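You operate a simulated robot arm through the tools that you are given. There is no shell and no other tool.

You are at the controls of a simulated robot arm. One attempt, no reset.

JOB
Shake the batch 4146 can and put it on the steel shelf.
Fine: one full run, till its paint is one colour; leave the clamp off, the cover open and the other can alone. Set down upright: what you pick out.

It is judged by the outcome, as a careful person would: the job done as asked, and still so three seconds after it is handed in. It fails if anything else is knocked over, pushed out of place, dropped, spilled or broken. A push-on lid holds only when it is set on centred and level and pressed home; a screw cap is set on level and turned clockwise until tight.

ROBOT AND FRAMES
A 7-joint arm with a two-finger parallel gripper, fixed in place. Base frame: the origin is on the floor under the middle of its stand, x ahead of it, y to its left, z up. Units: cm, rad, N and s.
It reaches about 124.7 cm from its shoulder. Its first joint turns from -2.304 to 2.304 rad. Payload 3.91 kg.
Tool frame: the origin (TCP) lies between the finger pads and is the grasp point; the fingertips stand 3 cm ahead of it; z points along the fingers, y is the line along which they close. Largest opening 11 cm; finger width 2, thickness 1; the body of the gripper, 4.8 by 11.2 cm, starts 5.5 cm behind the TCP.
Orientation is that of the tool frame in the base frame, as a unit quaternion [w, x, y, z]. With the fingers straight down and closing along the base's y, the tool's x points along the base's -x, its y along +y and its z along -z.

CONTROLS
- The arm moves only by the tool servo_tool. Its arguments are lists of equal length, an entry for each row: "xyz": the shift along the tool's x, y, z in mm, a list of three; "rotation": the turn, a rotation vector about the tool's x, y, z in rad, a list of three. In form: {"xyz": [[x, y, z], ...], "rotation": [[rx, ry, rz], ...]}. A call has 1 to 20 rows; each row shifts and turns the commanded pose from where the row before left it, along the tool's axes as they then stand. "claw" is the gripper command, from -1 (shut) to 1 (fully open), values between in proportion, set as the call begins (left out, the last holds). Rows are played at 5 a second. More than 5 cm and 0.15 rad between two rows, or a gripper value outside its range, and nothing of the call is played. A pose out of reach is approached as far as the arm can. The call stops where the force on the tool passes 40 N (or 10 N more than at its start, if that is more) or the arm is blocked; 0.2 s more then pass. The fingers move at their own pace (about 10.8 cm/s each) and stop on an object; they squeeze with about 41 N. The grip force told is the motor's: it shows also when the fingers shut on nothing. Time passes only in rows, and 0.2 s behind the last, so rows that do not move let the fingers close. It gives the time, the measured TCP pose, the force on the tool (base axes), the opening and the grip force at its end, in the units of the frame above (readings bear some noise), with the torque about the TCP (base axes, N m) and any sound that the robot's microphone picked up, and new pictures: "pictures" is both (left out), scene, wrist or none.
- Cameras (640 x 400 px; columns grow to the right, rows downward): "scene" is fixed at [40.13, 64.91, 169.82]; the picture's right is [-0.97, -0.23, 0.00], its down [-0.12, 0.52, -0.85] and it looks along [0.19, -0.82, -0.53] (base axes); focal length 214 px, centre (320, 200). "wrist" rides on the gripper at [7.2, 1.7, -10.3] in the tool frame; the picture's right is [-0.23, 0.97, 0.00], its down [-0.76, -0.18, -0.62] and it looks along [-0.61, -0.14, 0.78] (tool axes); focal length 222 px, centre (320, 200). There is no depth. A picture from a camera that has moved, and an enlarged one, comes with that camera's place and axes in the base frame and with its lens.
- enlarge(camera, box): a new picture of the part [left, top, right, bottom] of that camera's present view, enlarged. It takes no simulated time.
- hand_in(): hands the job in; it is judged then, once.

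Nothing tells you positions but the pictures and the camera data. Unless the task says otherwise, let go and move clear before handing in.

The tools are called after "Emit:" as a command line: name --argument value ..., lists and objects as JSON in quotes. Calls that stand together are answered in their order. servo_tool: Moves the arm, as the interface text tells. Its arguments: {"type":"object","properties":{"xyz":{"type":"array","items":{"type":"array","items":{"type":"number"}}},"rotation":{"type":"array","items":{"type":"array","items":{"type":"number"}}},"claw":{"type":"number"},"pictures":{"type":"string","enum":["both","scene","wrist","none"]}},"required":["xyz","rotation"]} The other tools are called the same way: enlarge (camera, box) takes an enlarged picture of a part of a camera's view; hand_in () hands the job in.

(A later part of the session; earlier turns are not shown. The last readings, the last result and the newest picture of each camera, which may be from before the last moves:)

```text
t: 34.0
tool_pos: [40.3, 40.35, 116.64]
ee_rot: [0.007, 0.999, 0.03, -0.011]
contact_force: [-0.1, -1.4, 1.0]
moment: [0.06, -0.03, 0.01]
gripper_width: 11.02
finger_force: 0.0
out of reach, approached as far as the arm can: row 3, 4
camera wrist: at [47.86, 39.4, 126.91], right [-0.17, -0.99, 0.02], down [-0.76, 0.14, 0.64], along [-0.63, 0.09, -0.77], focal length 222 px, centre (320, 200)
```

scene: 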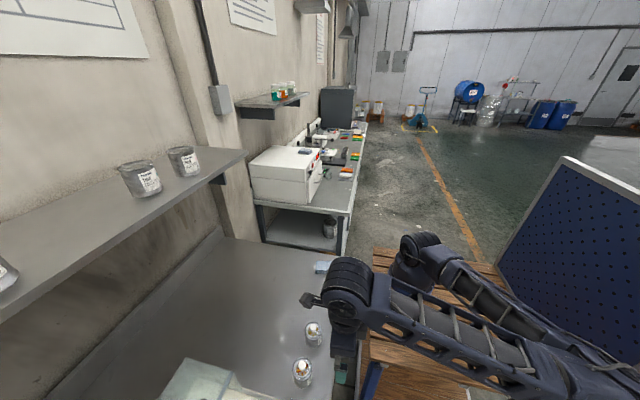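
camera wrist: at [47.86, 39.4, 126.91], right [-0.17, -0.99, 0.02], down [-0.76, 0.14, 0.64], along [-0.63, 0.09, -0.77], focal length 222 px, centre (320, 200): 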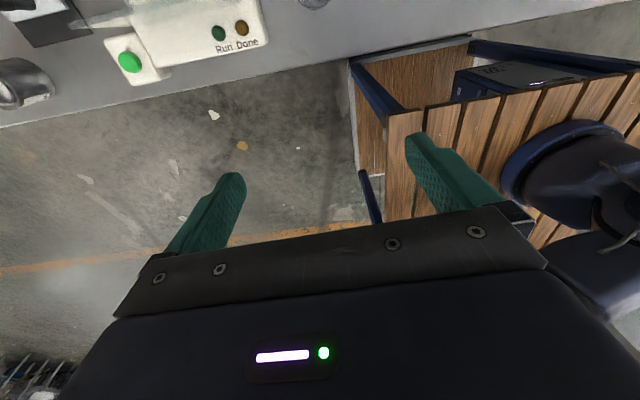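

Turning the hand fully round made the arm change to an awkward elbow pose, so I'll turn back to a moderate yaw. A yaw near 55° with a slight lean should clear both the front wall and the clamp knob.

Emit:
servo_tool --xyz '[[0, 0, 0], [0, 0, 0], [0, 0, 0], [0, 0, 0], [0, 0, 0], [0, 0, 0], [0, 0, 0], [0, 0, 0], [0, 0, 0], [0, 0, 0], [0, 0, 0], [0, 0, 0], [0, 0, 0], [0, 0, 0]]' --rotation '[[0, 0, -0.15], [0, 0, -0.15], [0, 0, -0.15], [0, 0, -0.15], [0, 0, -0.15], [0, 0, -0.15], [0, 0, -0.15], [0, 0, -0.15], [0, 0, -0.15], [0, 0, -0.15], [0, 0, -0.15], [0, 0, -0.15], [0, 0, -0.15], [0, 0, -0.15]]'

```text
t: 37.0
tool_pos: [40.46, 40.48, 116.68]
ee_rot: [-0.003, 0.471, 0.882, -0.012]
contact_force: [0.0, -0.2, -0.1]
moment: [0.01, 0.01, 0.0]
gripper_width: 10.99
finger_force: 0.0
camera wrist: at [37.97, 47.63, 126.9], right [0.94, 0.35, -0.02], down [0.29, -0.72, 0.63], along [0.2, -0.6, -0.78], focal length 222 px, centre (320, 200)
```

scene: 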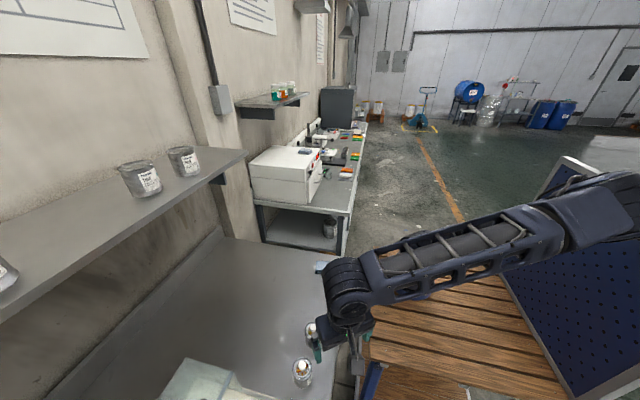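
wrist: 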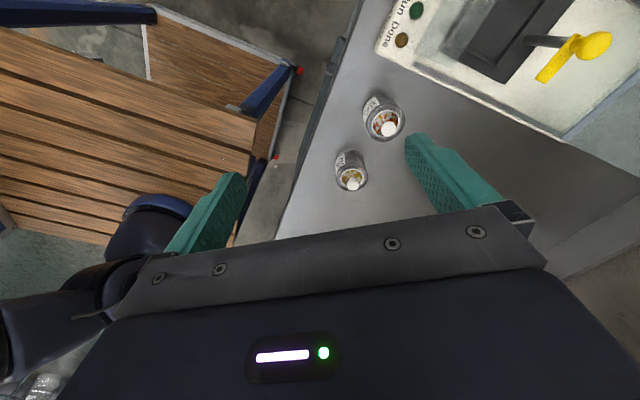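

Emit:
servo_tool --xyz '[[0, 0, -20], [0, 0, -20], [0, 0, -20], [0, 0, -20], [0, 0, -20], [0, 0, 0], [0, 0, 0], [0, 0, 0]]' --rotation '[[0, 0, -0.14], [0, 0, -0.14], [0, 0, -0.14], [0, 0, -0.14], [0, 0, -0.14], [0, 0, -0.14], [0, 0, -0.14], [0, 0, 0]]'

```text
t: 38.8
tool_pos: [40.72, 40.71, 126.64]
ee_rot: [-0.009, 0.001, 1.0, -0.01]
contact_force: [0.3, 0.0, -0.9]
moment: [0.0, -0.04, 0.02]
gripper_width: 11.04
finger_force: 0.1
camera wrist: at [33.54, 42.61, 137.08], right [0.23, 0.97, -0.02], down [0.77, -0.17, 0.61], along [0.59, -0.16, -0.79], focal length 222 px, centre (320, 200)
```

scene: 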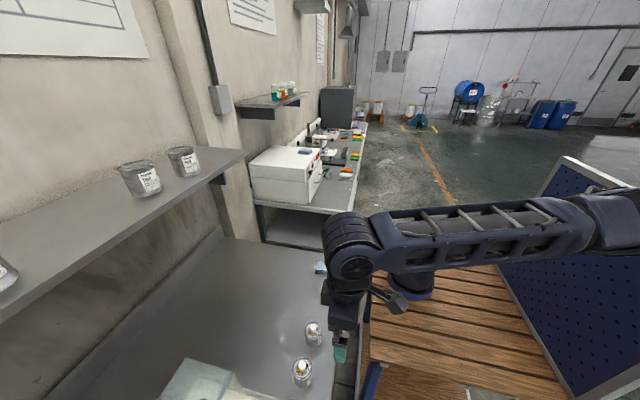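
wrist: 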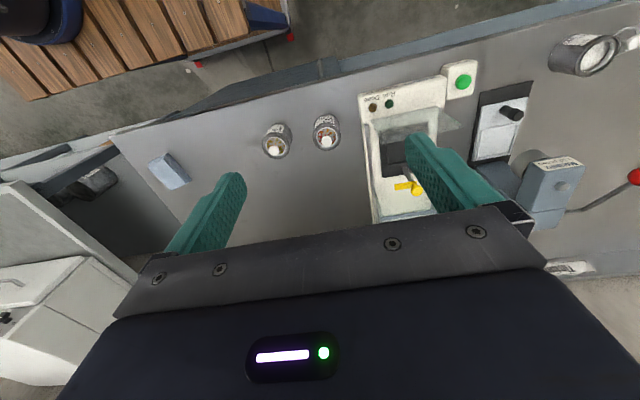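

The arm is in a usable pose with its elbow well clear. I'll zoom on the cans from here to refine the 4146 can position before picking.

Emit:
enlarge --camera "wrist" --box '[230, 95, 370, 182]'

```text
4.57 times, centred on (300, 138) of wrist
camera zoom: at [33.54, 42.61, 137.08], right [0.23, 0.97, -0.02], down [0.77, -0.17, 0.61], along [0.59, -0.16, -0.79], focal length 1015 px, centre (411, 481)
```

zoom: 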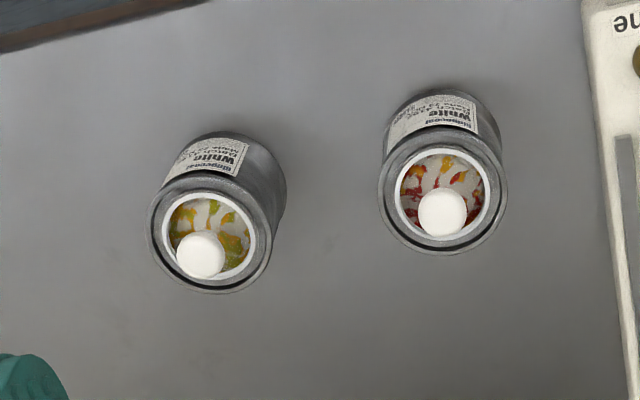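

The 4146 can stands at about (51.7, 27.0), lid centred and level. I'll straighten the hand, move above it, turn to yaw 55° and lean it 0.25 rad.

Emit:
servo_tool --xyz '[[0, 0, 0], [-18.2, -22.9, 31], [-18.2, -22.9, 31], [-18.2, -22.9, 31], [-18.2, -22.9, 31], [-18.2, -22.9, 31], [-18.2, -22.9, 31], [0, 0, 0], [0, 0, 0], [0, 0, 0], [0, 0, 0], [0, 0, 0], [0, 0, 0], [0, 0, 0], [0, 0, 0], [0, 0, 0], [0, 0, 0]]' --rotation '[[-0.02, -0.018, -0.002], [0, 0, 0], [0, 0, 0], [0, 0, 0], [0, 0, 0], [0, 0, 0], [0, 0, 0], [0, 0, 0.137], [0, 0, 0.137], [0, 0, 0.137], [0, 0, 0.137], [0, 0, 0.137], [0, 0, 0.137], [0, 0, 0.138], [0, -0.125, 0], [0, -0.125, 0], [0, 0, 0]]'

```text
t: 42.4
tool_pos: [51.5, 26.93, 108.0]
ee_rot: [0.11, 0.459, 0.88, -0.058]
contact_force: [-0.2, -0.6, 0.1]
moment: [0.0, 0.01, -0.02]
gripper_width: 10.99
finger_force: 0.1
camera wrist: at [47.39, 35.74, 116.25], right [0.93, 0.38, 0.06], down [0.19, -0.58, 0.79], along [0.33, -0.72, -0.61], focal length 222 px, centre (320, 200)
```

scene: 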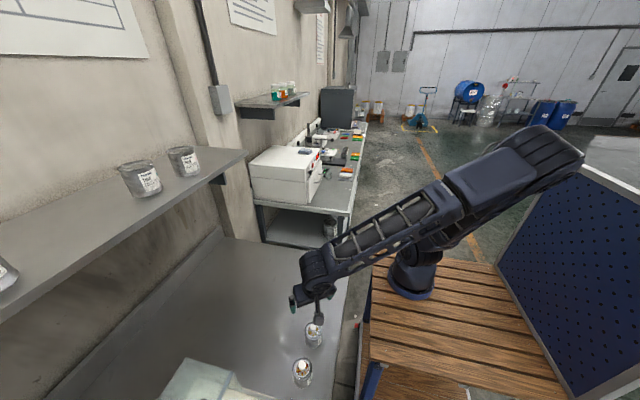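
wrist: 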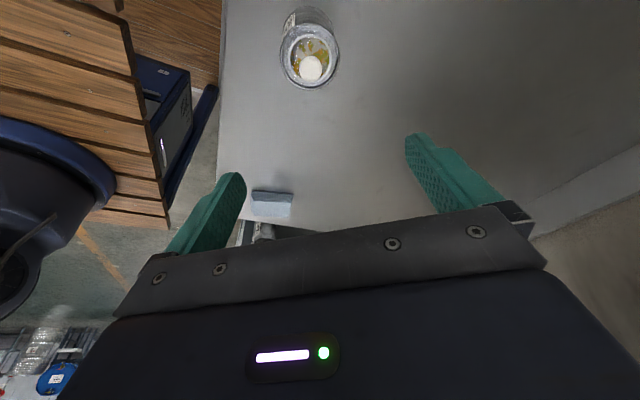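

Emit:
enlarge --camera "wrist" --box '[250, 0, 370, 100]'

```text
4.00 times, centred on (310, 50) of wrist
camera zoom: at [47.39, 35.74, 116.25], right [0.93, 0.38, 0.06], down [0.19, -0.58, 0.79], along [0.33, -0.72, -0.61], focal length 888 px, centre (360, 800)
```

zoom: 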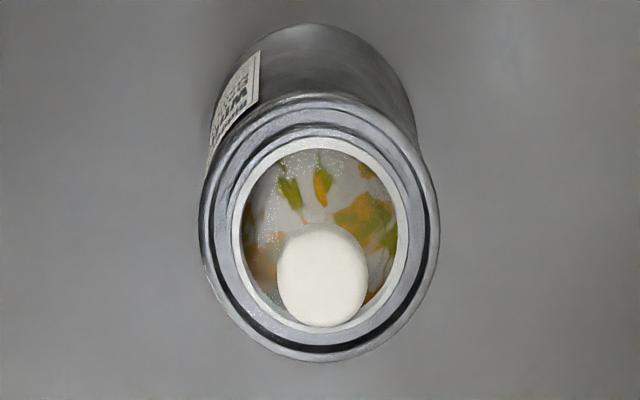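

The grasp pose is lined up over the can. Descending so the pads straddle the can body, about 4.5 cm above its base.

Emit:
servo_tool --xyz '[[5.5, 0, 20.5], [5.5, 0, 20.5], [5.5, 0, 20.5], [5.5, 0, 20.5], [5.5, 0, 20.5], [5.5, 0, 20.5], [5.5, 0, 20.5], [5.5, 0.2, 20.5], [2.6, 0, 10.3], [2.6, 0, 10.3], [0, 0, 0]]' --rotation '[[0, 0, 0], [0, 0, 0], [0, 0, 0], [0, 0, 0], [0, 0, 0], [0, 0, 0], [0, 0, 0], [0, 0, 0], [0, 0, 0], [0, 0, 0], [0, 0, 0]]'

```text
t: 44.8
tool_pos: [51.28, 27.1, 88.84]
ee_rot: [0.109, 0.459, 0.88, -0.057]
contact_force: [-0.5, 0.4, -0.7]
moment: [-0.01, 0.03, -0.01]
gripper_width: 11.01
finger_force: 0.0
camera wrist: at [47.26, 35.96, 97.13], right [0.92, 0.38, 0.06], down [0.19, -0.58, 0.79], along [0.33, -0.72, -0.61], focal length 222 px, centre (320, 200)
```

scene: 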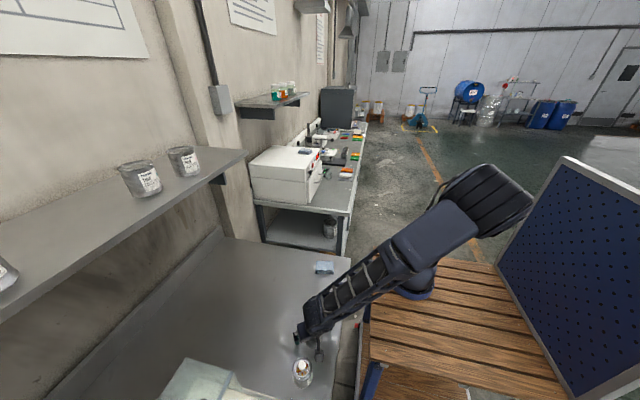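
wrist: 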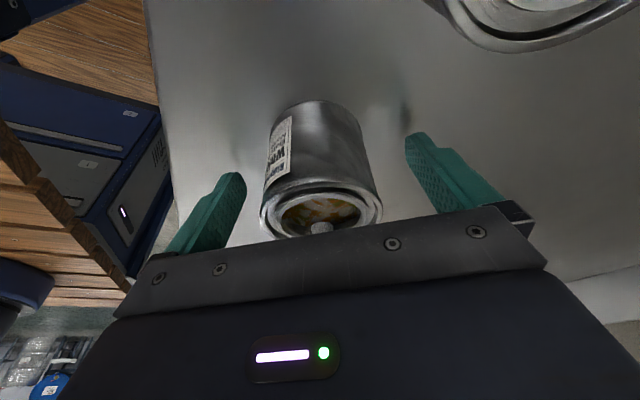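

Emit:
enlarge --camera "wrist" --box '[230, 90, 410, 245]'

Emit:
enlarge --camera "scene" --box '[250, 290, 380, 400]'

```text
2.58 times, centred on (320, 168) of wrist
camera zoom: at [47.26, 35.96, 97.13], right [0.92, 0.38, 0.06], down [0.19, -0.58, 0.79], along [0.33, -0.72, -0.61], focal length 573 px, centre (320, 284)
```

zoom: 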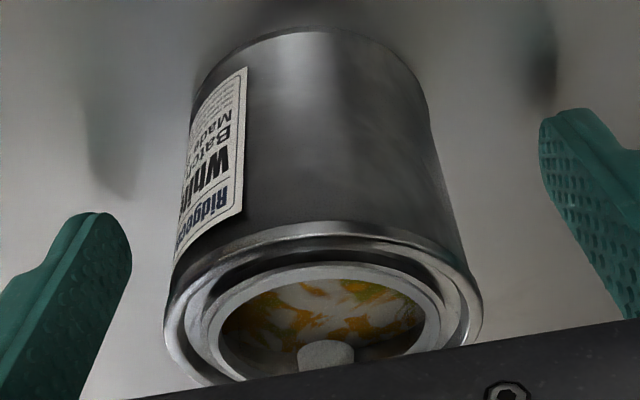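

```text
3.64 times, centred on (315, 345) of scene
camera zoom: at [40.13, 64.91, 169.82], right [-0.97, -0.23, 0.0], down [-0.12, 0.52, -0.85], along [0.19, -0.82, -0.53], focal length 780 px, centre (338, -327)
```

zoom: 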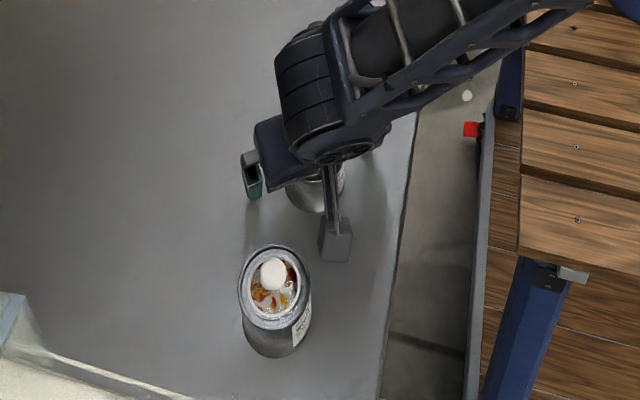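

The can sits centred between the fingers and the lid looks seated. Closing the gripper now.

Emit:
servo_tool --xyz '[[0, 0, 0], [0, 0, 0], [0, 0, 0], [0, 0, 0], [0, 0, 0]]' --rotation '[[0, 0, 0], [0, 0, 0], [0, 0, 0], [0, 0, 0], [0, 0, 0]]' --claw -1 --pictures "wrist"

```text
t: 46.0
tool_pos: [51.37, 27.11, 88.95]
ee_rot: [0.109, 0.459, 0.88, -0.056]
contact_force: [0.0, -0.4, 0.0]
moment: [0.02, -0.04, -0.06]
gripper_width: 5.96
finger_force: 40.4
camera wrist: at [47.26, 35.95, 97.14], right [0.92, 0.38, 0.06], down [0.19, -0.58, 0.79], along [0.33, -0.72, -0.61], focal length 222 px, centre (320, 200)
```

wrist: 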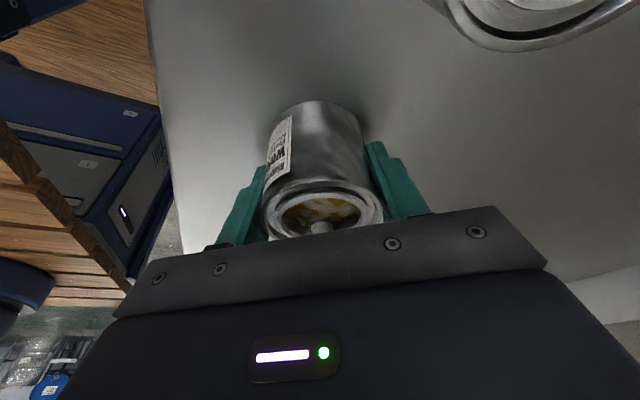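

Emit:
servo_tool --xyz '[[-2.5, 0, -9.7], [-5, 0, -19.4], [-6.2, 0, -24.2], [-6.2, 0, -24.2], [-6.2, 0, -24.2], [-6.2, 0, -24.2], [-6.2, 0, -24.2], [-6.2, 0, -24.2], [-6.2, 0, -24.2], [-6.2, 0, -24.2], [0, 0, 0]]' --rotation '[[0, 0, 0], [0, 0, 0], [0, 0, 0], [0, 0, 0], [0, 0, 0], [0, 0, 0], [0, 0, 0], [0, 0, 0], [0, 0, 0], [0, 0, 0], [0, 0, 0]]'

```text
t: 48.4
tool_pos: [51.42, 26.98, 111.87]
ee_rot: [0.11, 0.459, 0.88, -0.057]
contact_force: [0.1, 0.7, -1.7]
moment: [0.0, 0.01, 0.0]
gripper_width: 5.98
finger_force: 41.3
camera wrist: at [47.29, 35.89, 120.16], right [0.92, 0.38, 0.06], down [0.19, -0.58, 0.79], along [0.33, -0.72, -0.61], focal length 222 px, centre (320, 200)
```

scene: 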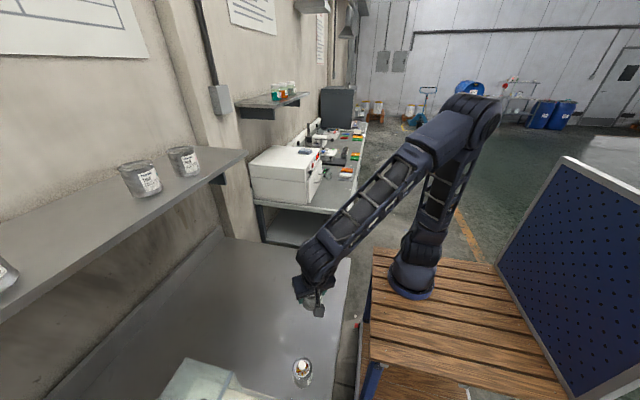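
wrist: 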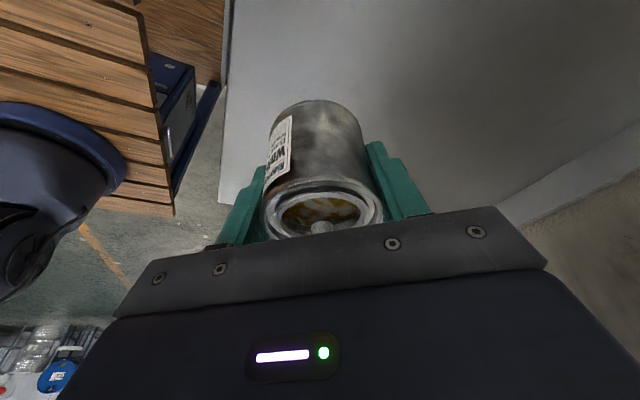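

The can is held firmly and lifted clear. Moving it level across to above the shaker cradle.

Emit:
servo_tool --xyz '[[22.9, 27.2, -5.8], [22.9, 27.2, -5.8], [22.9, 27.2, -5.8], [22.9, 27.2, -5.8], [22.9, 27.2, -5.8], [22.9, 27.2, -5.8], [22.9, 27.2, -5.8], [22.9, 27.2, -5.8], [0, 0, 0]]' --rotation '[[0, 0, 0], [0, 0, 0], [0, 0, 0], [0, 0, 0], [0, 0, 0], [0, 0, 0], [0, 0, 0], [0, 0, 0], [0, 0, 0]]'

```text
t: 50.4
tool_pos: [58.49, 55.12, 111.86]
ee_rot: [0.109, 0.459, 0.88, -0.056]
contact_force: [-0.4, -0.4, -0.8]
moment: [0.01, -0.01, -0.01]
gripper_width: 5.91
finger_force: 40.9
camera wrist: at [54.39, 63.87, 120.17], right [0.92, 0.38, 0.06], down [0.19, -0.58, 0.79], along [0.33, -0.72, -0.61], focal length 222 px, centre (320, 200)
```

scene: 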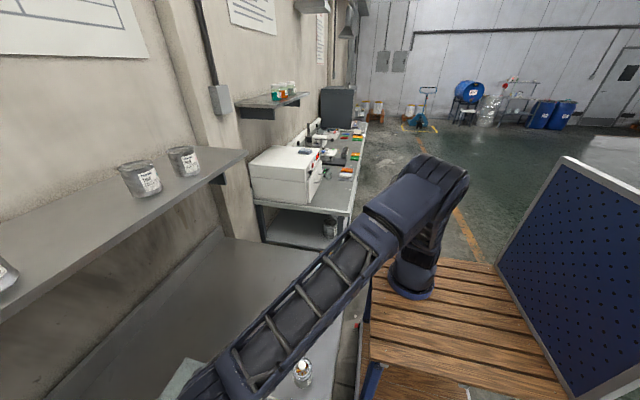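
wrist: 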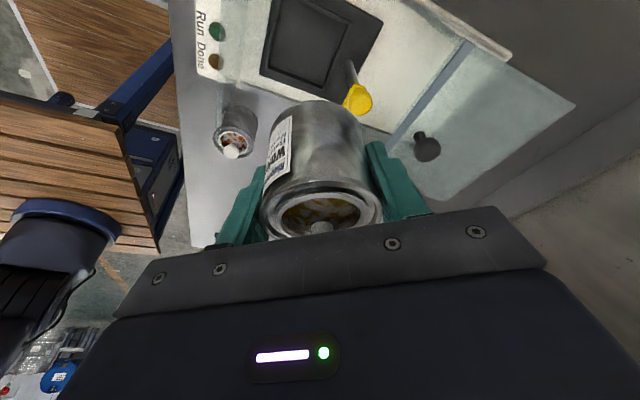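

Emit:
enlarge --camera "wrist" --box '[180, 0, 480, 190]'

Emit:
enlarge --camera "wrist" --box '[240, 0, 400, 110]'

```text
2.11 times, centred on (330, 95) of wrist
camera zoom: at [54.39, 63.87, 120.17], right [0.92, 0.38, 0.06], down [0.19, -0.58, 0.79], along [0.33, -0.72, -0.61], focal length 468 px, centre (299, 421)
```

zoom: 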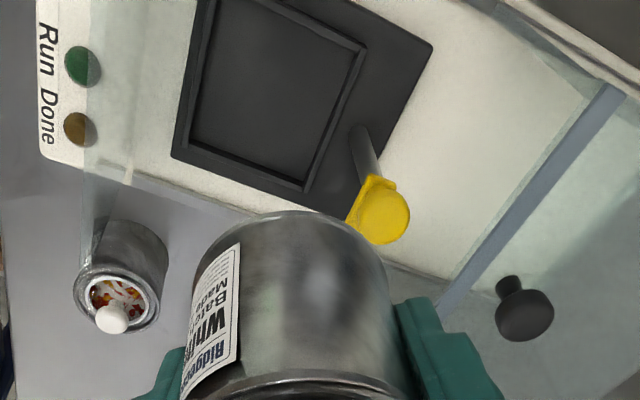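

```text
3.64 times, centred on (320, 55) of wrist
camera zoom: at [54.39, 63.87, 120.17], right [0.92, 0.38, 0.06], down [0.19, -0.58, 0.79], along [0.33, -0.72, -0.61], focal length 808 px, centre (320, 727)
```

zoom: 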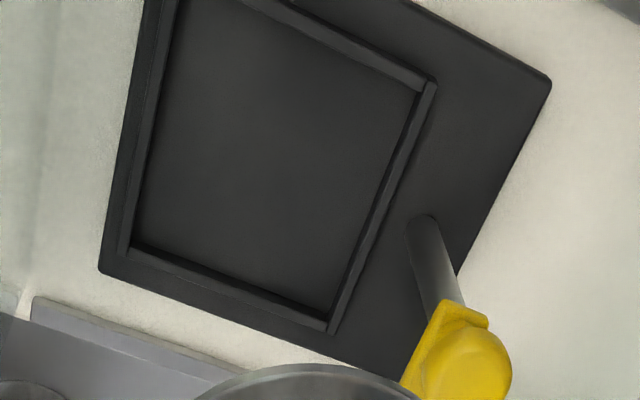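

I can see the cradle's raised square fence clearly; its centre is near (58.3, 54.7). I'll lower part way and check alignment again.

Emit:
servo_tool --xyz '[[4.5, -0.5, 18.1], [4.5, -0.5, 18.1], [4.5, -0.5, 18.1], [4.5, -0.5, 18.1], [4.5, -0.5, 18.1], [4.5, -0.5, 18.1], [4.5, -0.6, 18.1], [4.5, -0.6, 18.1], [0, 0, 0]]' --rotation '[[0, 0, 0], [0, 0, 0], [0, 0, 0], [0, 0, 0], [0, 0, 0], [0, 0, 0], [0, 0, 0], [0, 0, 0], [0, 0, 0]]'

Emit:
enlarge --camera "wrist" --box '[200, 0, 440, 150]'

```text
t: 52.4
tool_pos: [58.11, 54.72, 96.83]
ee_rot: [0.11, 0.459, 0.88, -0.057]
contact_force: [1.3, -0.3, -3.5]
moment: [-0.03, 0.01, -0.01]
gripper_width: 5.96
finger_force: 40.7
camera wrist: at [53.97, 63.56, 105.16], right [0.92, 0.38, 0.06], down [0.19, -0.58, 0.79], along [0.33, -0.72, -0.61], focal length 222 px, centre (320, 200)
```

scene: 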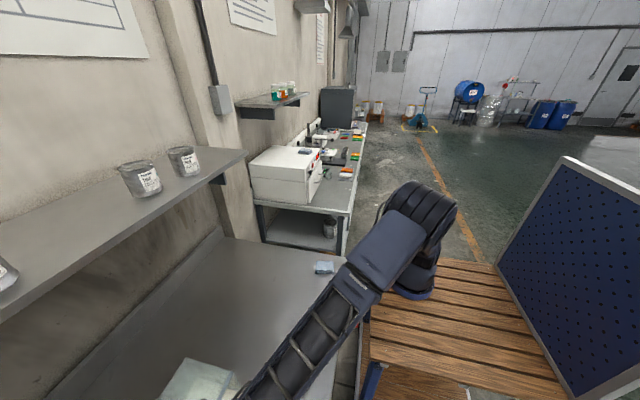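
wrist: 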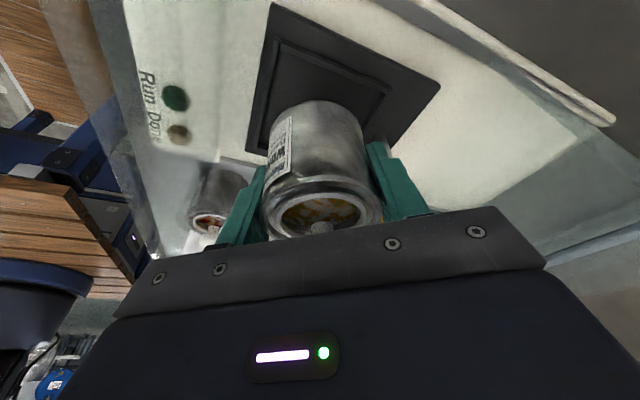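

```text
2.67 times, centred on (320, 75) of wrist
camera zoom: at [53.97, 63.56, 105.16], right [0.92, 0.38, 0.06], down [0.19, -0.58, 0.79], along [0.33, -0.72, -0.61], focal length 592 px, centre (320, 533)
```

zoom: 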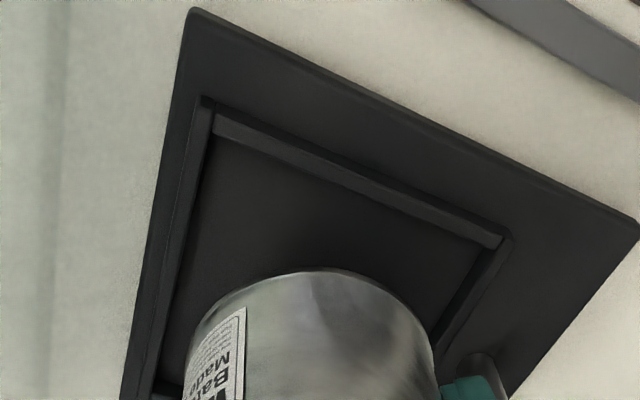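

Alignment is within about 2 mm. Lowering further with small steps.

Emit:
servo_tool --xyz '[[1.6, 0, 4.8], [1.6, 0, 4.8], [1.6, 0.1, 4.7], [1.7, 0.1, 4.7], [0, 0, 0]]' --rotation '[[0, 0, 0], [0, 0, 0], [0, 0, 0], [0, 0, 0], [0, 0, 0]]' --pictures "wrist"

Emit:
enlarge --camera "wrist" --box '[200, 0, 440, 150]'

```text
t: 53.6
tool_pos: [58.15, 54.88, 94.88]
ee_rot: [0.11, 0.459, 0.88, -0.057]
contact_force: [10.8, 0.5, 5.8]
moment: [0.01, 1.1, 0.01]
gripper_width: 5.96
finger_force: 40.8
camera wrist: at [54.02, 63.73, 103.25], right [0.92, 0.38, 0.06], down [0.19, -0.58, 0.79], along [0.33, -0.72, -0.61], focal length 222 px, centre (320, 200)
```

wrist: 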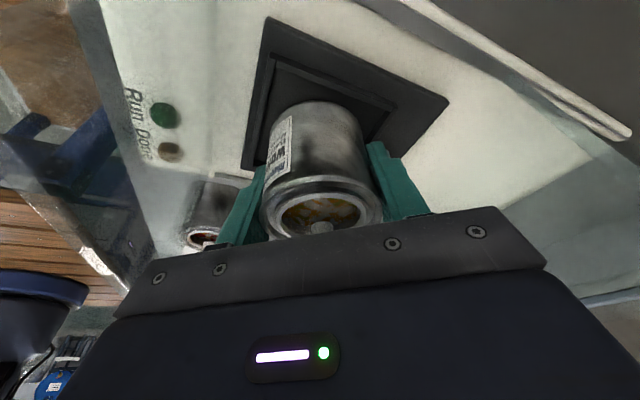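

```text
2.67 times, centred on (320, 75) of wrist
camera zoom: at [54.02, 63.73, 103.25], right [0.92, 0.38, 0.06], down [0.19, -0.58, 0.79], along [0.33, -0.72, -0.61], focal length 592 px, centre (320, 533)
```

zoom: 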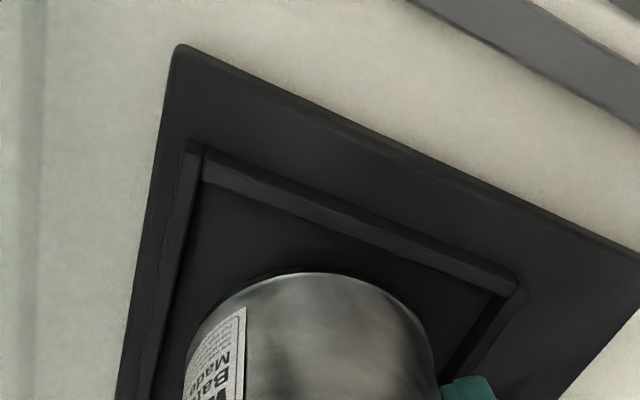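

The corner of the gripper body touched the top of the front wall (about 10 N), so this yaw won't work. I'll lift straight up and set the can back on the bench to re-grasp with yaw 0 and the hand leaning slightly forward.

Emit:
servo_tool --xyz '[[-2.5, 0, -9.7], [-5, 0, -19.4], [-6.2, 0, -24.2], [-6.2, 0, -24.2], [-6.2, 0, -24.2], [-6.2, 0, -24.2], [-6.2, 0, -24.2], [-5, 0, -19.4], [0, 0, 0]]' --rotation '[[0, 0, 0], [0, 0, 0], [0, 0, 0], [0, 0, 0], [0, 0, 0], [0, 0, 0], [0, 0, 0], [0, 0, 0], [0, 0, 0]]'

```text
t: 55.6
tool_pos: [58.13, 54.78, 112.34]
ee_rot: [0.109, 0.458, 0.88, -0.058]
contact_force: [0.1, -0.7, -1.5]
moment: [-0.03, 0.04, 0.03]
gripper_width: 5.95
finger_force: 41.3
camera wrist: at [53.99, 63.67, 120.72], right [0.92, 0.38, 0.05], down [0.19, -0.58, 0.79], along [0.33, -0.72, -0.61], focal length 222 px, centre (320, 200)
```

scene: 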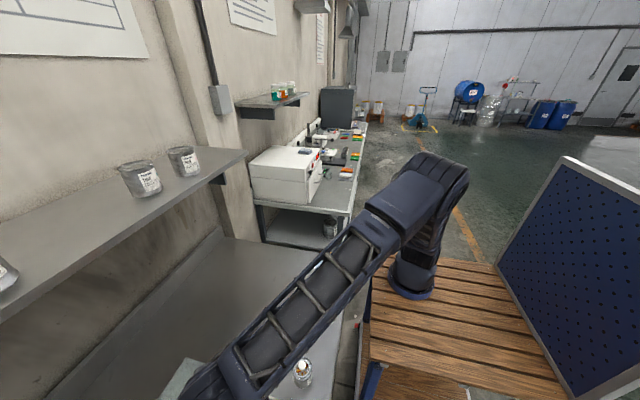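
wrist: 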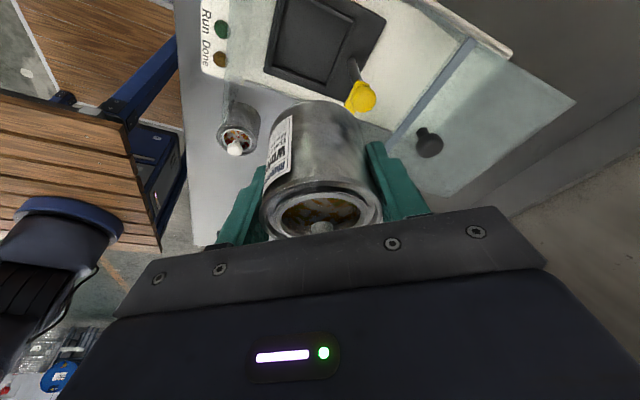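

Emit:
servo_tool --xyz '[[-22.8, -26.7, 6.35], [-22.8, -26.7, 6.35], [-22.8, -26.7, 6.35], [-22.8, -26.7, 6.35], [-22.8, -26.7, 6.35], [-22.8, -26.7, 6.35], [-22.8, -26.7, 6.35], [-22.8, -26.7, 6.35], [0, 0, 0]]' --rotation '[[0, 0, 0], [0, 0, 0], [0, 0, 0], [0, 0, 0], [0, 0, 0], [0, 0, 0], [0, 0, 0], [0, 0, 0], [0, 0, 0]]' --pictures "none"

```text
t: 57.6
tool_pos: [51.3, 27.06, 112.09]
ee_rot: [0.11, 0.459, 0.88, -0.057]
contact_force: [0.2, -0.6, -1.7]
moment: [0.0, -0.02, 0.03]
gripper_width: 5.93
finger_force: 40.8
```

Emit:
servo_tool --xyz '[[6.2, 0, 24.2], [6.2, 0, 24.2], [6.2, 0, 24.2], [6.2, 0, 24.2], [6.2, 0, 24.2], [6.2, 0, 24.2], [6.2, 0, 24.2], [6.2, 0, 24.2], [2, 0, 7.75], [2, 0, 7.75], [2, 0, 7.75], [0.6, 0, 2.4], [0.6, 0, 2.4], [0, 0, 0]]' --rotation '[[0, 0, 0], [0, 0, 0], [0, 0, 0], [0, 0, 0], [0, 0, 0], [0, 0, 0], [0, 0, 0], [0, 0, 0], [0, 0, 0], [0, 0, 0], [0, 0, 0], [0, 0, 0], [0, 0, 0], [0, 0, 0]]' --pictures "wrist"

```text
t: 60.6
tool_pos: [51.34, 27.08, 89.28]
ee_rot: [0.11, 0.459, 0.88, -0.058]
contact_force: [-0.4, -0.3, -2.0]
moment: [0.01, 0.01, 0.03]
gripper_width: 5.93
finger_force: 40.7
camera wrist: at [47.23, 35.98, 97.36], right [0.92, 0.38, 0.06], down [0.19, -0.58, 0.79], along [0.33, -0.72, -0.61], focal length 222 px, centre (320, 200)
```

wrist: 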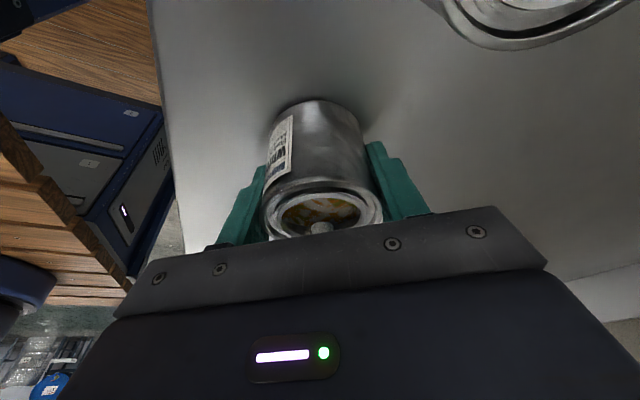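

Still 3 mm above the bench. A small final step down, then release.

Emit:
servo_tool --xyz '[[0.3, 0, 1.2], [0.3, 0, 1.2], [0.1, 0, 0.6], [0, 0, 0]]' --rotation '[[0, 0, 0], [0, 0, 0], [0, 0, 0], [0, 0, 0]]' --pictures "none"

```text
t: 61.6
tool_pos: [51.49, 27.07, 88.85]
ee_rot: [0.109, 0.459, 0.88, -0.057]
contact_force: [2.8, -3.5, 14.1]
moment: [-0.1, -0.2, 0.06]
gripper_width: 5.95
finger_force: 40.9
```

Emit:
servo_tool --xyz '[[0, 0, 0], [0, 0, 0], [0, 0, 0], [0, 0, 0]]' --rotation '[[0, 0, 0], [0, 0, 0], [0, 0, 0], [0, 0, 0]]' --claw 1 --pictures "wrist"

```text
t: 62.6
tool_pos: [51.3, 27.05, 88.7]
ee_rot: [0.109, 0.459, 0.88, -0.057]
contact_force: [0.2, 0.4, 0.6]
moment: [-0.03, 0.0, 0.03]
gripper_width: 10.99
finger_force: 0.0
camera wrist: at [47.22, 35.95, 97.08], right [0.92, 0.38, 0.06], down [0.19, -0.58, 0.79], along [0.33, -0.72, -0.61], focal length 222 px, centre (320, 200)
```

wrist: 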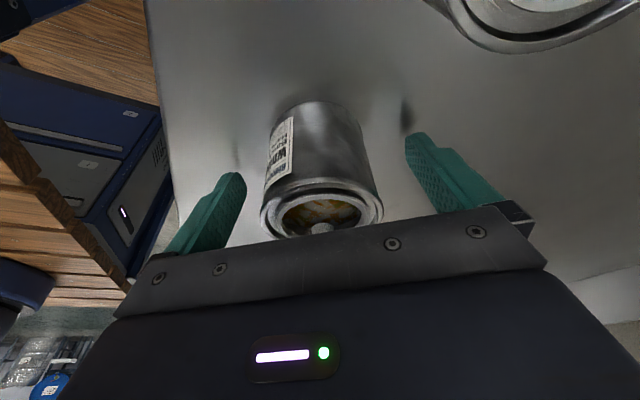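

Emit:
servo_tool --xyz '[[-6.2, 0, -24.2], [-6.2, 0, -24.2], [-6.2, 0, -24.2], [-6.2, 0, -24.2], [-6.2, 0, -24.2], [-6.2, 0, -24.2], [-6.2, 0, -24.2], [0, 0, 0], [0, 0, 0], [0, 0, 0], [0, 0, 0], [0, 0, 0], [0, 0, 0], [0, 0, 0], [0, 0, 0], [0, 0, 0], [0, 0, 0], [0, 0, 0]]' --rotation '[[0, 0, 0], [0, 0, 0], [0, 0, 0], [0, 0, 0], [0, 0, 0], [0, 0, 0], [0, 0, 0], [0, 0.125, 0], [0, 0.125, 0], [0, 0, -0.137], [0, 0, -0.137], [0, 0, -0.137], [0, 0, -0.137], [0, 0, -0.137], [0, 0, -0.137], [0, 0, -0.138], [0, 0.12, 0], [0, 0, 0]]'

Emit:
enlarge --camera "wrist" --box '[260, 0, 420, 110]'

```text
t: 66.4
tool_pos: [51.46, 27.12, 106.38]
ee_rot: [-0.061, 0.0, 0.998, 0.001]
contact_force: [-0.3, 0.5, 0.2]
moment: [-0.02, 0.0, 0.0]
gripper_width: 11.02
finger_force: 0.2
camera wrist: at [45.43, 28.79, 117.53], right [0.23, 0.97, -0.03], down [0.83, -0.18, 0.53], along [0.51, -0.14, -0.85], focal length 222 px, centre (320, 200)
```

scene: 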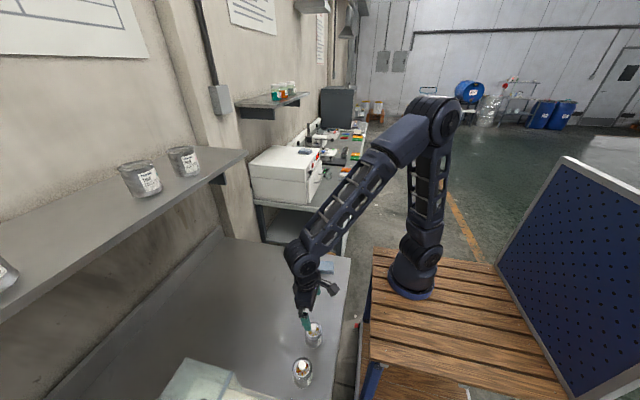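
wrist: 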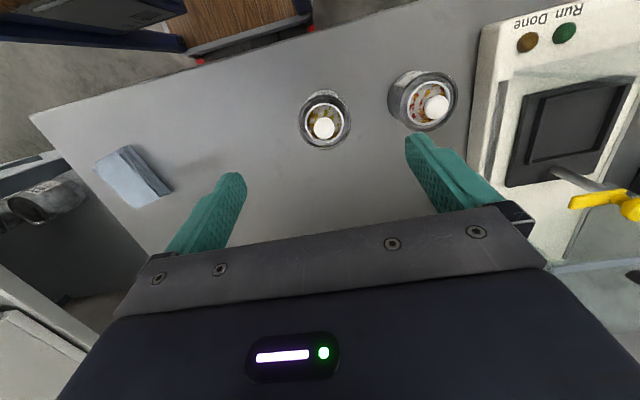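

```text
3.64 times, centred on (340, 55) of wrist
camera zoom: at [45.43, 28.79, 117.53], right [0.23, 0.97, -0.03], down [0.83, -0.18, 0.53], along [0.51, -0.14, -0.85], focal length 808 px, centre (247, 727)
```

zoom: 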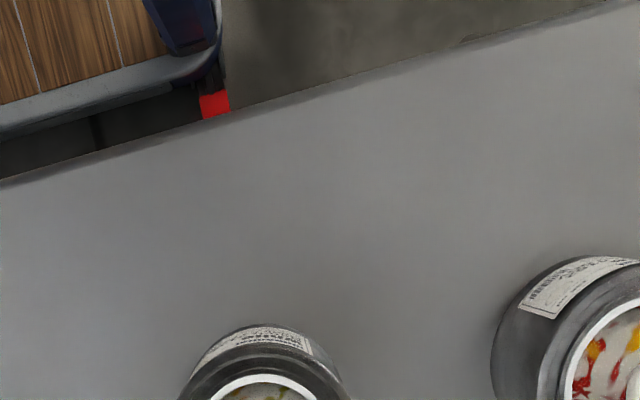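

Emit:
enlarge --camera "wrist" --box '[265, 75, 385, 160]'

Emit:
enlarge --camera "wrist" --box '[460, 0, 640, 270]'

```text
4.71 times, centred on (325, 118) of wrist
camera zoom: at [45.43, 28.79, 117.53], right [0.23, 0.97, -0.03], down [0.83, -0.18, 0.53], along [0.51, -0.14, -0.85], focal length 1045 px, centre (296, 588)
```

zoom: 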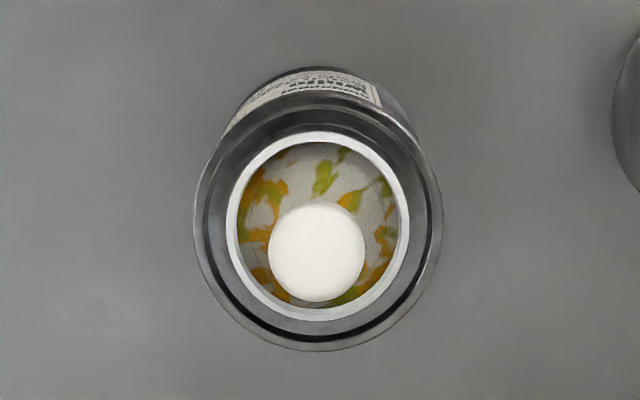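

```text
1.48 times, centred on (550, 135) of wrist
camera zoom: at [45.43, 28.79, 117.53], right [0.23, 0.97, -0.03], down [0.83, -0.18, 0.53], along [0.51, -0.14, -0.85], focal length 329 px, centre (-21, 296)
```

zoom: 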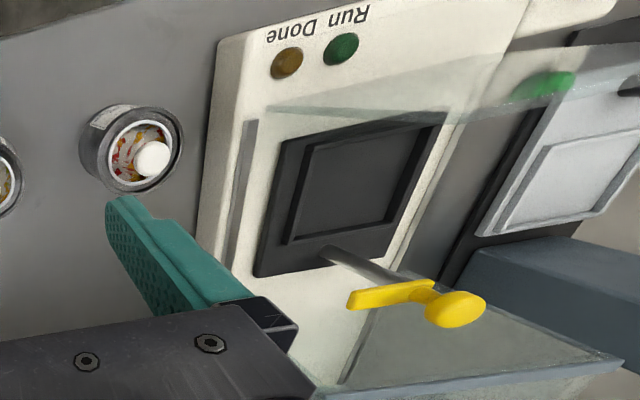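

The clamp bar, knob and cradle are clear in this view too. Descending onto the can with the new grasp.

Emit:
servo_tool --xyz '[[-2.6, -0.7, 21.6], [-2.6, 0, 21.6], [-2.6, 0, 21.6], [-2.6, 0, 21.6], [-2.6, 0, 21.6], [-2.6, 0, 21.6], [-2.5, 0, 21.5], [-1.3, 0, 10.8], [-1.3, 0, 10.7], [0, 0, 0]]' --rotation '[[0, 0, 0], [0, 0, 0], [0, 0, 0], [0, 0, 0], [0, 0, 0], [0, 0, 0], [0, 0, 0], [0, 0, 0], [0, 0, 0], [0, 0, 0]]' --pictures "wrist"

Emit:
servo_tool --xyz '[[0, 0, 0], [0, 0, 0], [0, 0, 0], [0, 0, 0], [0, 0, 0]]' --rotation '[[0, 0, 0], [0, 0, 0], [0, 0, 0], [0, 0, 0], [0, 0, 0]]' --claw -1 --pictures "wrist"

```text
t: 68.6
tool_pos: [51.4, 27.09, 88.88]
ee_rot: [-0.061, 0.001, 0.998, 0.001]
contact_force: [0.0, 0.6, -1.0]
moment: [-0.03, -0.04, 0.0]
gripper_width: 11.03
finger_force: 0.0
camera wrist: at [45.4, 28.74, 100.06], right [0.23, 0.97, -0.03], down [0.83, -0.18, 0.53], along [0.51, -0.14, -0.85], focal length 222 px, centre (320, 200)
```

wrist: 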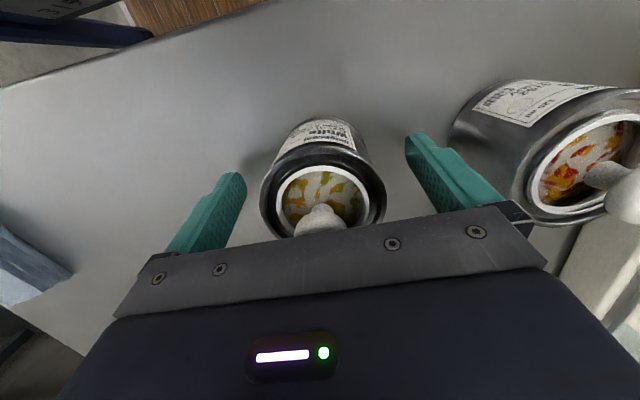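

```text
t: 69.8
tool_pos: [51.34, 27.09, 88.96]
ee_rot: [-0.061, 0.001, 0.998, 0.0]
contact_force: [-0.1, -0.3, 0.7]
moment: [-0.09, -0.01, -0.03]
gripper_width: 6.12
finger_force: 40.9
camera wrist: at [45.41, 28.74, 100.08], right [0.23, 0.97, -0.03], down [0.83, -0.18, 0.53], along [0.51, -0.14, -0.85], focal length 222 px, centre (320, 200)
```

wrist: 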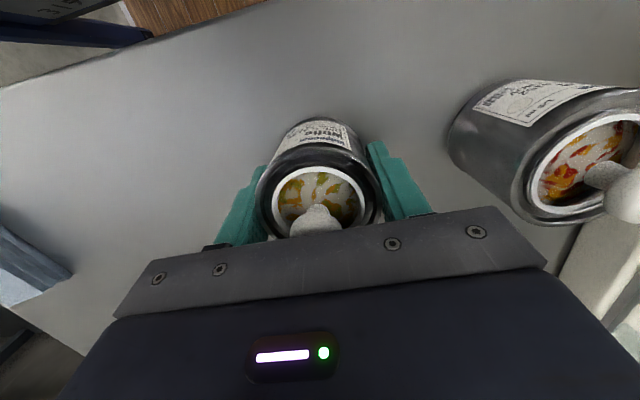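

Gripped. Lifting straight up and carrying to above the cradle again.

Emit:
servo_tool --xyz '[[0.6, 0, -5], [1.8, 0, -15], [3.1, 0, -25], [3.1, 0, -25], [3.1, 0, -25], [3.1, 0, -25], [3.1, 0, -25], [3.1, 0, -25], [3.1, 0, -25], [3.1, 0, -25], [0, 0, 0]]' --rotation '[[0, 0, 0], [0, 0, 0], [0, 0, 0], [0, 0, 0], [0, 0, 0], [0, 0, 0], [0, 0, 0], [0, 0, 0], [0, 0, 0], [0, 0, 0], [0, 0, 0]]' --pictures "wrist"

```text
t: 72.2
tool_pos: [51.38, 27.0, 111.12]
ee_rot: [-0.061, 0.001, 0.998, 0.001]
contact_force: [0.2, 0.3, -1.5]
moment: [-0.01, 0.0, 0.02]
gripper_width: 6.08
finger_force: 41.3
camera wrist: at [45.43, 28.68, 122.31], right [0.23, 0.97, -0.03], down [0.83, -0.18, 0.53], along [0.51, -0.14, -0.85], focal length 222 px, centre (320, 200)
```

wrist: 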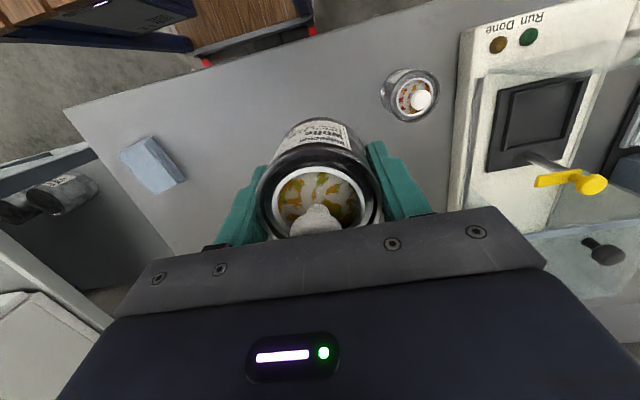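

Emit:
servo_tool --xyz '[[-8.45, 34.6, -2.2], [-8.45, 34.6, -2.2], [-8.45, 34.6, -2.2], [-8.45, 34.6, -2.2], [-8.45, 34.6, -2.2], [-8.45, 34.6, -2.2], [-8.45, 34.6, -2.2], [-8.45, 34.6, -2.2], [0, 0, 0]]' --rotation '[[0, 0, 0], [0, 0, 0], [0, 0, 0], [0, 0, 0], [0, 0, 0], [0, 0, 0], [0, 0, 0], [0, 0, 0], [0, 0, 0]]'

Emit:
enlarge --camera "wrist" --box '[200, 0, 440, 200]'

```text
t: 74.2
tool_pos: [58.25, 54.76, 112.01]
ee_rot: [-0.061, 0.001, 0.998, 0.001]
contact_force: [-0.6, 1.2, -2.6]
moment: [0.0, -0.01, 0.01]
gripper_width: 6.11
finger_force: 40.7
camera wrist: at [52.26, 56.47, 123.24], right [0.23, 0.97, -0.03], down [0.83, -0.18, 0.53], along [0.51, -0.14, -0.85], focal length 222 px, centre (320, 200)
```

scene: 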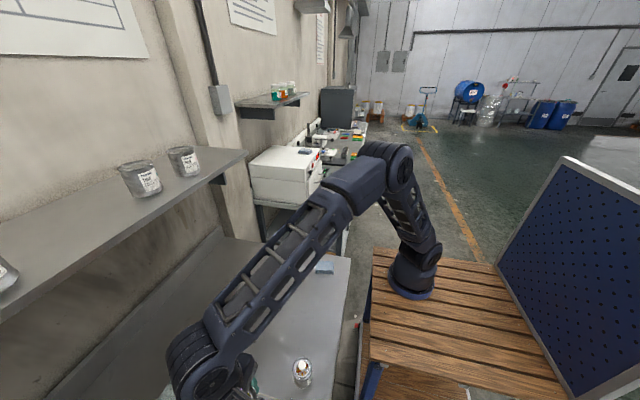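
wrist: 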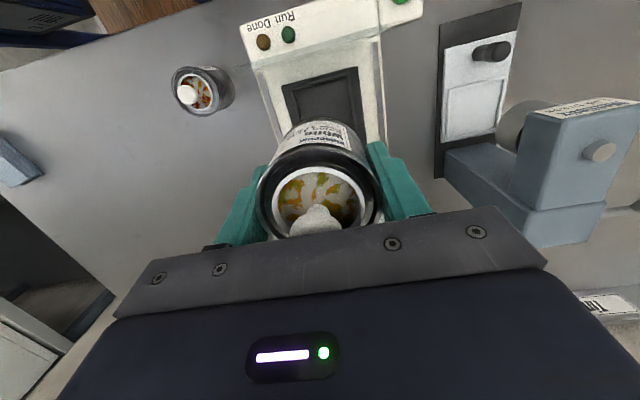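

```text
2.00 times, centred on (320, 100) of wrist
camera zoom: at [52.26, 56.47, 123.24], right [0.23, 0.97, -0.03], down [0.83, -0.18, 0.53], along [0.51, -0.14, -0.85], focal length 444 px, centre (320, 400)
```

zoom: 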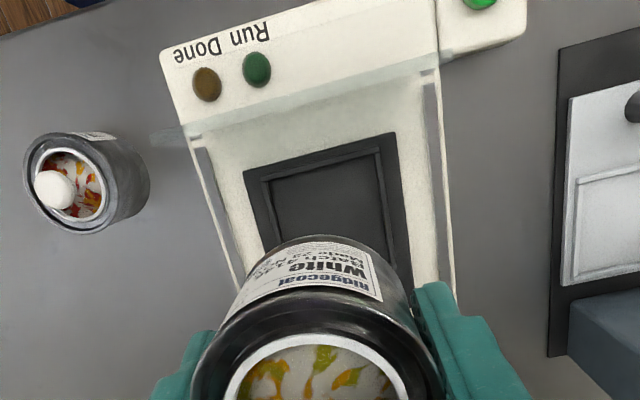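

Lined up over the cradle within about 2 mm. Lowering in stages, watching the contact force.

Emit:
servo_tool --xyz '[[-2.5, 0, 21.3], [-2.5, 0, 21.3], [-2.5, 0, 21.3], [-2.5, 0, 21.3], [-2.6, 0, 21.3], [-2.6, 0, 21.3], [-2.6, 0, 21.3], [0, 0, 0]]' --rotation '[[0, 0, 0], [0, 0, 0], [0, 0, 0], [0, 0, 0], [0, 0, 0], [0, 0, 0], [0, 0, 0], [0, 0, 0]]' --pictures "wrist"

Emit:
enlarge --camera "wrist" --box '[200, 0, 440, 200]'

```text
t: 76.0
tool_pos: [58.28, 54.6, 96.99]
ee_rot: [-0.061, 0.001, 0.998, 0.0]
contact_force: [0.1, -0.4, -2.4]
moment: [-0.01, -0.04, 0.01]
gripper_width: 6.14
finger_force: 41.7
camera wrist: at [52.26, 56.4, 108.22], right [0.23, 0.97, -0.03], down [0.83, -0.18, 0.53], along [0.51, -0.14, -0.85], focal length 222 px, centre (320, 200)
```

wrist: 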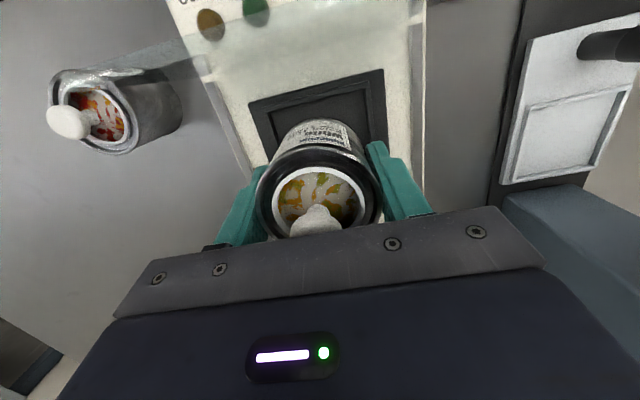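

```text
2.00 times, centred on (320, 100) of wrist
camera zoom: at [52.26, 56.4, 108.22], right [0.23, 0.97, -0.03], down [0.83, -0.18, 0.53], along [0.51, -0.14, -0.85], focal length 444 px, centre (320, 400)
```

zoom: 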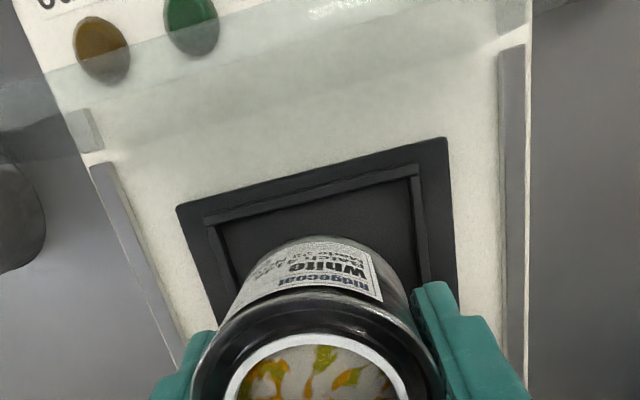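

Emit:
servo_tool --xyz '[[0, 2.5, 0], [-0.6, 0, 5], [-0.6, 0, 5], [-0.6, 0, 5], [-0.6, 0, 5], [0, 0, 0]]' --rotation '[[0, 0, 0], [0, 0, 0], [0, 0, 0], [0, 0, 0], [0, 0, 0], [0, 0, 0]]' --pictures "wrist"

Emit:
enlarge --camera "wrist" --box '[200, 0, 440, 200]'

```text
t: 77.4
tool_pos: [58.21, 54.92, 95.07]
ee_rot: [-0.061, 0.001, 0.998, 0.001]
contact_force: [0.5, 0.2, -2.0]
moment: [0.0, -0.02, 0.03]
gripper_width: 6.09
finger_force: 40.8
camera wrist: at [52.31, 56.64, 106.16], right [0.23, 0.97, -0.03], down [0.83, -0.18, 0.53], along [0.51, -0.14, -0.85], focal length 222 px, centre (320, 200)
```

wrist: 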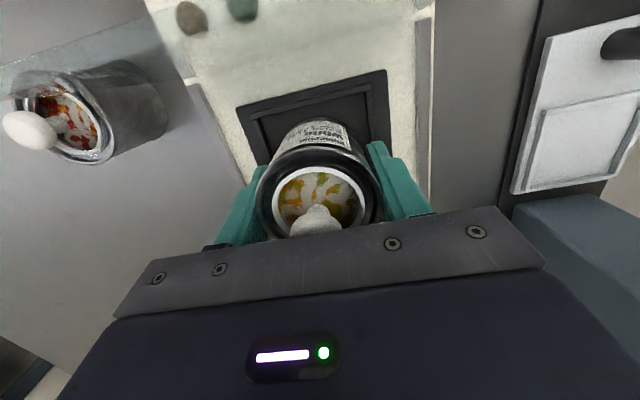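

```text
2.00 times, centred on (320, 100) of wrist
camera zoom: at [52.31, 56.64, 106.16], right [0.23, 0.97, -0.03], down [0.83, -0.18, 0.53], along [0.51, -0.14, -0.85], focal length 444 px, centre (320, 400)
```

zoom: 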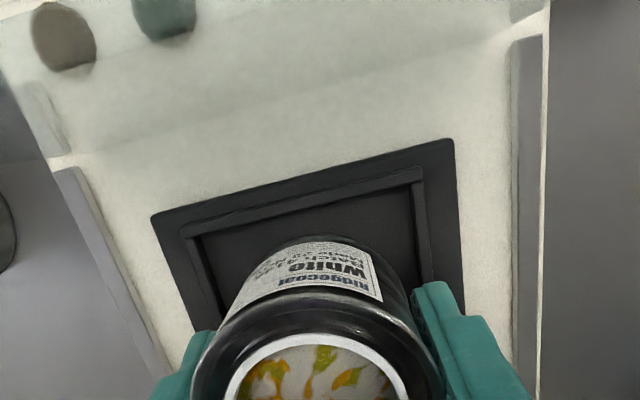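

Emit:
servo_tool --xyz '[[-0.3, -0.5, 2.5], [-0.3, -0.5, 2.5], [-0.3, 0, 2.5], [0, 0, 0]]' --rotation '[[0, 0, 0], [0, 0, 0], [0, 0, 0], [0, 0, 0]]' --pictures "none"

```text
t: 78.4
tool_pos: [58.14, 54.95, 94.68]
ee_rot: [-0.058, 0.0, 0.998, 0.003]
contact_force: [-5.6, -0.7, 10.4]
moment: [-0.04, -0.96, -0.16]
gripper_width: 6.09
finger_force: 41.5
stopped in row 4: the force on the tool passed its limit at 42 N (the readings are from after the stop); the commanded pose is now the measured one
```

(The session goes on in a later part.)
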